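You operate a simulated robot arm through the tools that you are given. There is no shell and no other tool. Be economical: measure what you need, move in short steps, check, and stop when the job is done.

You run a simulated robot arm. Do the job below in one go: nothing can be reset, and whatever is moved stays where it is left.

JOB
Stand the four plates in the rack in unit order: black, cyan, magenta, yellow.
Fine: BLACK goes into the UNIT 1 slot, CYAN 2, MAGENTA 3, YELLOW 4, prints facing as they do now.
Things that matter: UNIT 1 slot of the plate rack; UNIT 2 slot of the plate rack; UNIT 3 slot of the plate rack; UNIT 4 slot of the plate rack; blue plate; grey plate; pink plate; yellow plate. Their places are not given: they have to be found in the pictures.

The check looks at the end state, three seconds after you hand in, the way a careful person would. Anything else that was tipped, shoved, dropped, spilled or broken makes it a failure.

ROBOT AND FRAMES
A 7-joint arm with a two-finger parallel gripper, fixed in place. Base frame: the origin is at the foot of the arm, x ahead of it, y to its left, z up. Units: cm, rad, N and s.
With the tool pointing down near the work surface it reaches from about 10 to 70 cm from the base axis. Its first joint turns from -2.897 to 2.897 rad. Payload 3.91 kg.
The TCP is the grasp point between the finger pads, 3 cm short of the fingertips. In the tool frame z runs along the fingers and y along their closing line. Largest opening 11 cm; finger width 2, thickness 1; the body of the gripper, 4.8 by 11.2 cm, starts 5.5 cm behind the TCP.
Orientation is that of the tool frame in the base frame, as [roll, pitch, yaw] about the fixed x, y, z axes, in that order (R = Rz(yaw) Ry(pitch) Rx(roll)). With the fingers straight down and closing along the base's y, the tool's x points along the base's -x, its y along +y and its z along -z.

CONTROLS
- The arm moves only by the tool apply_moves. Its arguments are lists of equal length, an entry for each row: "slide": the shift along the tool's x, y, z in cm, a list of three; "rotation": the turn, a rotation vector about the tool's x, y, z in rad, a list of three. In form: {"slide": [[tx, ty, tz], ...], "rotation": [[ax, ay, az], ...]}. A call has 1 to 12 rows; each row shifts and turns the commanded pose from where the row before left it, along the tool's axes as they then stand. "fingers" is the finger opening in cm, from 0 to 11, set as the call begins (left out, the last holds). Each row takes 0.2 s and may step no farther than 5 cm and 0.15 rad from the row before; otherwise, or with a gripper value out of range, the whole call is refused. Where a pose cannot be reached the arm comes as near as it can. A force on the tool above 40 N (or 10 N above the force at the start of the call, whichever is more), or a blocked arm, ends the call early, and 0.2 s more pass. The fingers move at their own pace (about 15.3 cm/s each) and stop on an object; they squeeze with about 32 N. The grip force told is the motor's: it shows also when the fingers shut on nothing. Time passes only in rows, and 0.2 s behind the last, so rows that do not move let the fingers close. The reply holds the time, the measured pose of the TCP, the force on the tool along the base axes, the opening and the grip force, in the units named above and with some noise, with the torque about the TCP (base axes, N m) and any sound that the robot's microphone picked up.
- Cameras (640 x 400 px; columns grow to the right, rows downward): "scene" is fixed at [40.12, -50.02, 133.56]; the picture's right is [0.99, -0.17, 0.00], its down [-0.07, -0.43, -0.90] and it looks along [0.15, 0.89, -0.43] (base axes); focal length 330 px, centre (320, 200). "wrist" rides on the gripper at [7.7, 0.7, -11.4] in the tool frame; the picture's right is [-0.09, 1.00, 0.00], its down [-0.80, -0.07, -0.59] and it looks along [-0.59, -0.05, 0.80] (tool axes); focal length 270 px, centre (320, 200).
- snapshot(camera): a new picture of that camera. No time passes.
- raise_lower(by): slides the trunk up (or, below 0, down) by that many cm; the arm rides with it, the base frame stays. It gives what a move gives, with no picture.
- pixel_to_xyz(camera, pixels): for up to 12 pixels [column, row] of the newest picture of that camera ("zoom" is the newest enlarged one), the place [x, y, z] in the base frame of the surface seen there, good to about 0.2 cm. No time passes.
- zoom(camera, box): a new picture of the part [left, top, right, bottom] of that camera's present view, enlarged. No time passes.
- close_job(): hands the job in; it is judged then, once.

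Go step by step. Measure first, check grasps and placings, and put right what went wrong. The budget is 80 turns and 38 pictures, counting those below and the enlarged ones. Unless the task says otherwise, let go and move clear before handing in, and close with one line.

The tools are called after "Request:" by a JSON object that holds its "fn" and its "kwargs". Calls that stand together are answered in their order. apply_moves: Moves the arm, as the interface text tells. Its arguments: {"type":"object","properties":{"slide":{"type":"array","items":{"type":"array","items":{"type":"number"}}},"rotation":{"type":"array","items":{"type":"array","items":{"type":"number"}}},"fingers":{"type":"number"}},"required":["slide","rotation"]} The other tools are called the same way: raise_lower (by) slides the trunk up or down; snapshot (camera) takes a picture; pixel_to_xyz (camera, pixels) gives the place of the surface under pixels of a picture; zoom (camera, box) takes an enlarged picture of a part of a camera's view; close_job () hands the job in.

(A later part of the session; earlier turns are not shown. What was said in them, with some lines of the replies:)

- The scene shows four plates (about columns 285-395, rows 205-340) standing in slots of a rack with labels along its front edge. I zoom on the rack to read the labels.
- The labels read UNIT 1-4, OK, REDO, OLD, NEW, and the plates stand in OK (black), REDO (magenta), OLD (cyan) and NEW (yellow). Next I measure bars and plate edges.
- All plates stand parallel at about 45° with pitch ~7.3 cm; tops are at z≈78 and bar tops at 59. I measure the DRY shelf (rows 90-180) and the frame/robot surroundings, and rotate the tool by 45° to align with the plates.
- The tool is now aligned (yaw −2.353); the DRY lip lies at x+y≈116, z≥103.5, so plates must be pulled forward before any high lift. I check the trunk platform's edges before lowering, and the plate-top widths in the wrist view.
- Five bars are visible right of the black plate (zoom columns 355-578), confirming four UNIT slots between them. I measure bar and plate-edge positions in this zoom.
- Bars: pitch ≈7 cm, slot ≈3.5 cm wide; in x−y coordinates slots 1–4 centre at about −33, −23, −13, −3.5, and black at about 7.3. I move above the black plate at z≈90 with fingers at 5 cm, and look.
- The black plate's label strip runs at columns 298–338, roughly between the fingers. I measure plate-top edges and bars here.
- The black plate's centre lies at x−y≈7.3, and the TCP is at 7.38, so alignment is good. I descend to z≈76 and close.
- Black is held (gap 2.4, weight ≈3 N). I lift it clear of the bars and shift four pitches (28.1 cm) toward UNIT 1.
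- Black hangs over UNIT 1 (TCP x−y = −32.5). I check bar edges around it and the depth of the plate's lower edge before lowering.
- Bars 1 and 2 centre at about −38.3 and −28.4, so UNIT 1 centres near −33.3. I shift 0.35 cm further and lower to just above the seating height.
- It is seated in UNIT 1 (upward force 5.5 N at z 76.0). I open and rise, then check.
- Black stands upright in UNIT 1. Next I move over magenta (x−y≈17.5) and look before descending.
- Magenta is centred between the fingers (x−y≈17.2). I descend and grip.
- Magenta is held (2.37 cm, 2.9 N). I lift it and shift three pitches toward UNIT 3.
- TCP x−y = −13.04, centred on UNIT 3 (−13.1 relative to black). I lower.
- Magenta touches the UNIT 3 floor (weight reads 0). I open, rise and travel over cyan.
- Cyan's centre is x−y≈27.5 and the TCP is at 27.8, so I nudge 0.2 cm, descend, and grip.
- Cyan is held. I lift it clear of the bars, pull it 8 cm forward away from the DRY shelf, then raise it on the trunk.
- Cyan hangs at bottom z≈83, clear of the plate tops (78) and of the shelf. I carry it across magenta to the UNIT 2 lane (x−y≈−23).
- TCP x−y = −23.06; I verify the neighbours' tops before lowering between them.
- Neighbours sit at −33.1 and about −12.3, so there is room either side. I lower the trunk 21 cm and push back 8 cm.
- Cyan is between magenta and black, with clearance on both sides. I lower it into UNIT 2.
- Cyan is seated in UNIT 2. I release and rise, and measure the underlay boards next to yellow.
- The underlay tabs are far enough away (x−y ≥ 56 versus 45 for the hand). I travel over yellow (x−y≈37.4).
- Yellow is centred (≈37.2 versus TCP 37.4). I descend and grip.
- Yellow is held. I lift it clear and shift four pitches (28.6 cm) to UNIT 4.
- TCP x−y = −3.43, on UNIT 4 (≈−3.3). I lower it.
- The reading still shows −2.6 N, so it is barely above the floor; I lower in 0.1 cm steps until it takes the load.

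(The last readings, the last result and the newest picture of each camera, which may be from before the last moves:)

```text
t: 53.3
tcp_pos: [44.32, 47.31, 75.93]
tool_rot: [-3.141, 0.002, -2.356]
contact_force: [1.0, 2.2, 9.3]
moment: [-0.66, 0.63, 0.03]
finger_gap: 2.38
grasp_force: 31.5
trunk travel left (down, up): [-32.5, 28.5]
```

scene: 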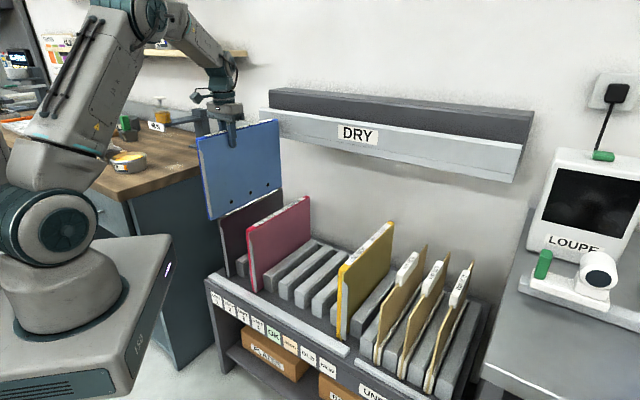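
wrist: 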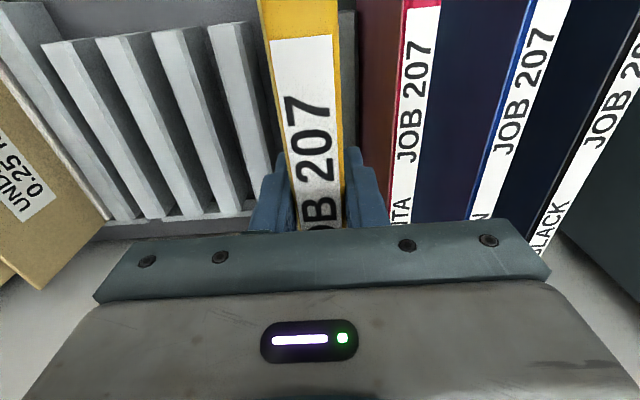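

Yellow is now seated (+9 N). I open, rise, back off and take the final check views.

Request:
{"fn": "apply_moves", "kwargs": {"slide": [[0, 0, -0.2], [0, 0, 0], [0, 0, 0], [0, 0, -4], [0, 0, -4], [0, 0, -4], [0, 0, -4], [4, 0, -2], [4, 0, -2], [4, 0, -2], [0, 0, 0]], "rotation": [[0, 0, 0], [0, 0, 0], [0, 0, 0], [0, 0, 0], [0, 0, 0], [0, 0, 0], [0, 0, 0], [0, 0, 0], [0, 0, 0], [0, 0, 0], [0, 0, 0]], "fingers": 5}}

Request:
{"fn": "snapshot", "kwargs": {"camera": "wrist"}}

Request:
{"fn": "zoom", "kwargs": {"camera": "scene", "box": [190, 170, 390, 370]}}

```text
t: 55.7
tcp_pos: [35.75, 38.9, 98.01]
tool_rot: [-3.142, 0.002, -2.353]
contact_force: [0.1, -0.4, 0.2]
moment: [0.0, -0.02, 0.01]
finger_gap: 5.0
grasp_force: 0.0
trunk travel left (down, up): [-32.5, 28.5]
```

```text
7 pictures are left
```

wrist: 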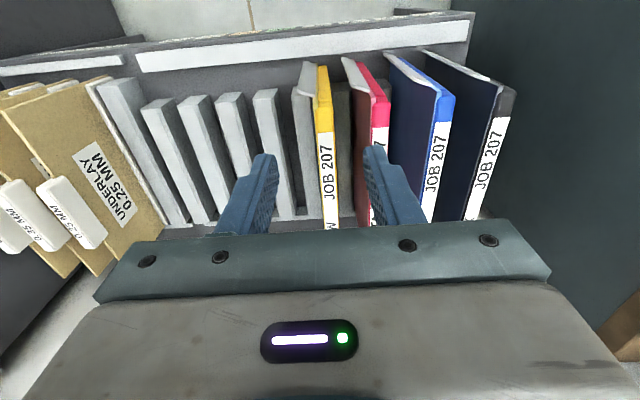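

```text
2.00 times, centred on (290, 270) of scene
```

zoom: 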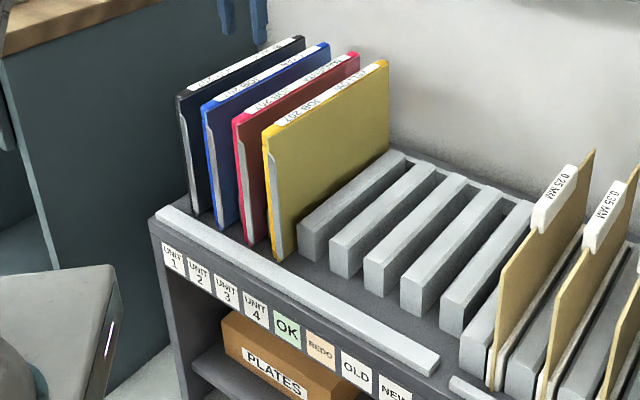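

All four plates stand upright: black, cyan, magenta, yellow in UNIT 1–4 (zoom columns 180–390). Nothing else has moved, and the gripper is clear, so I hand in.

Request:
{"fn": "close_job", "kwargs": {}}

```text
The job is handed in.
```

The four plates now stand upright in unit order: black in UNIT 1, cyan in UNIT 2, magenta in UNIT 3 and yellow in UNIT 4, with their prints facing as before.
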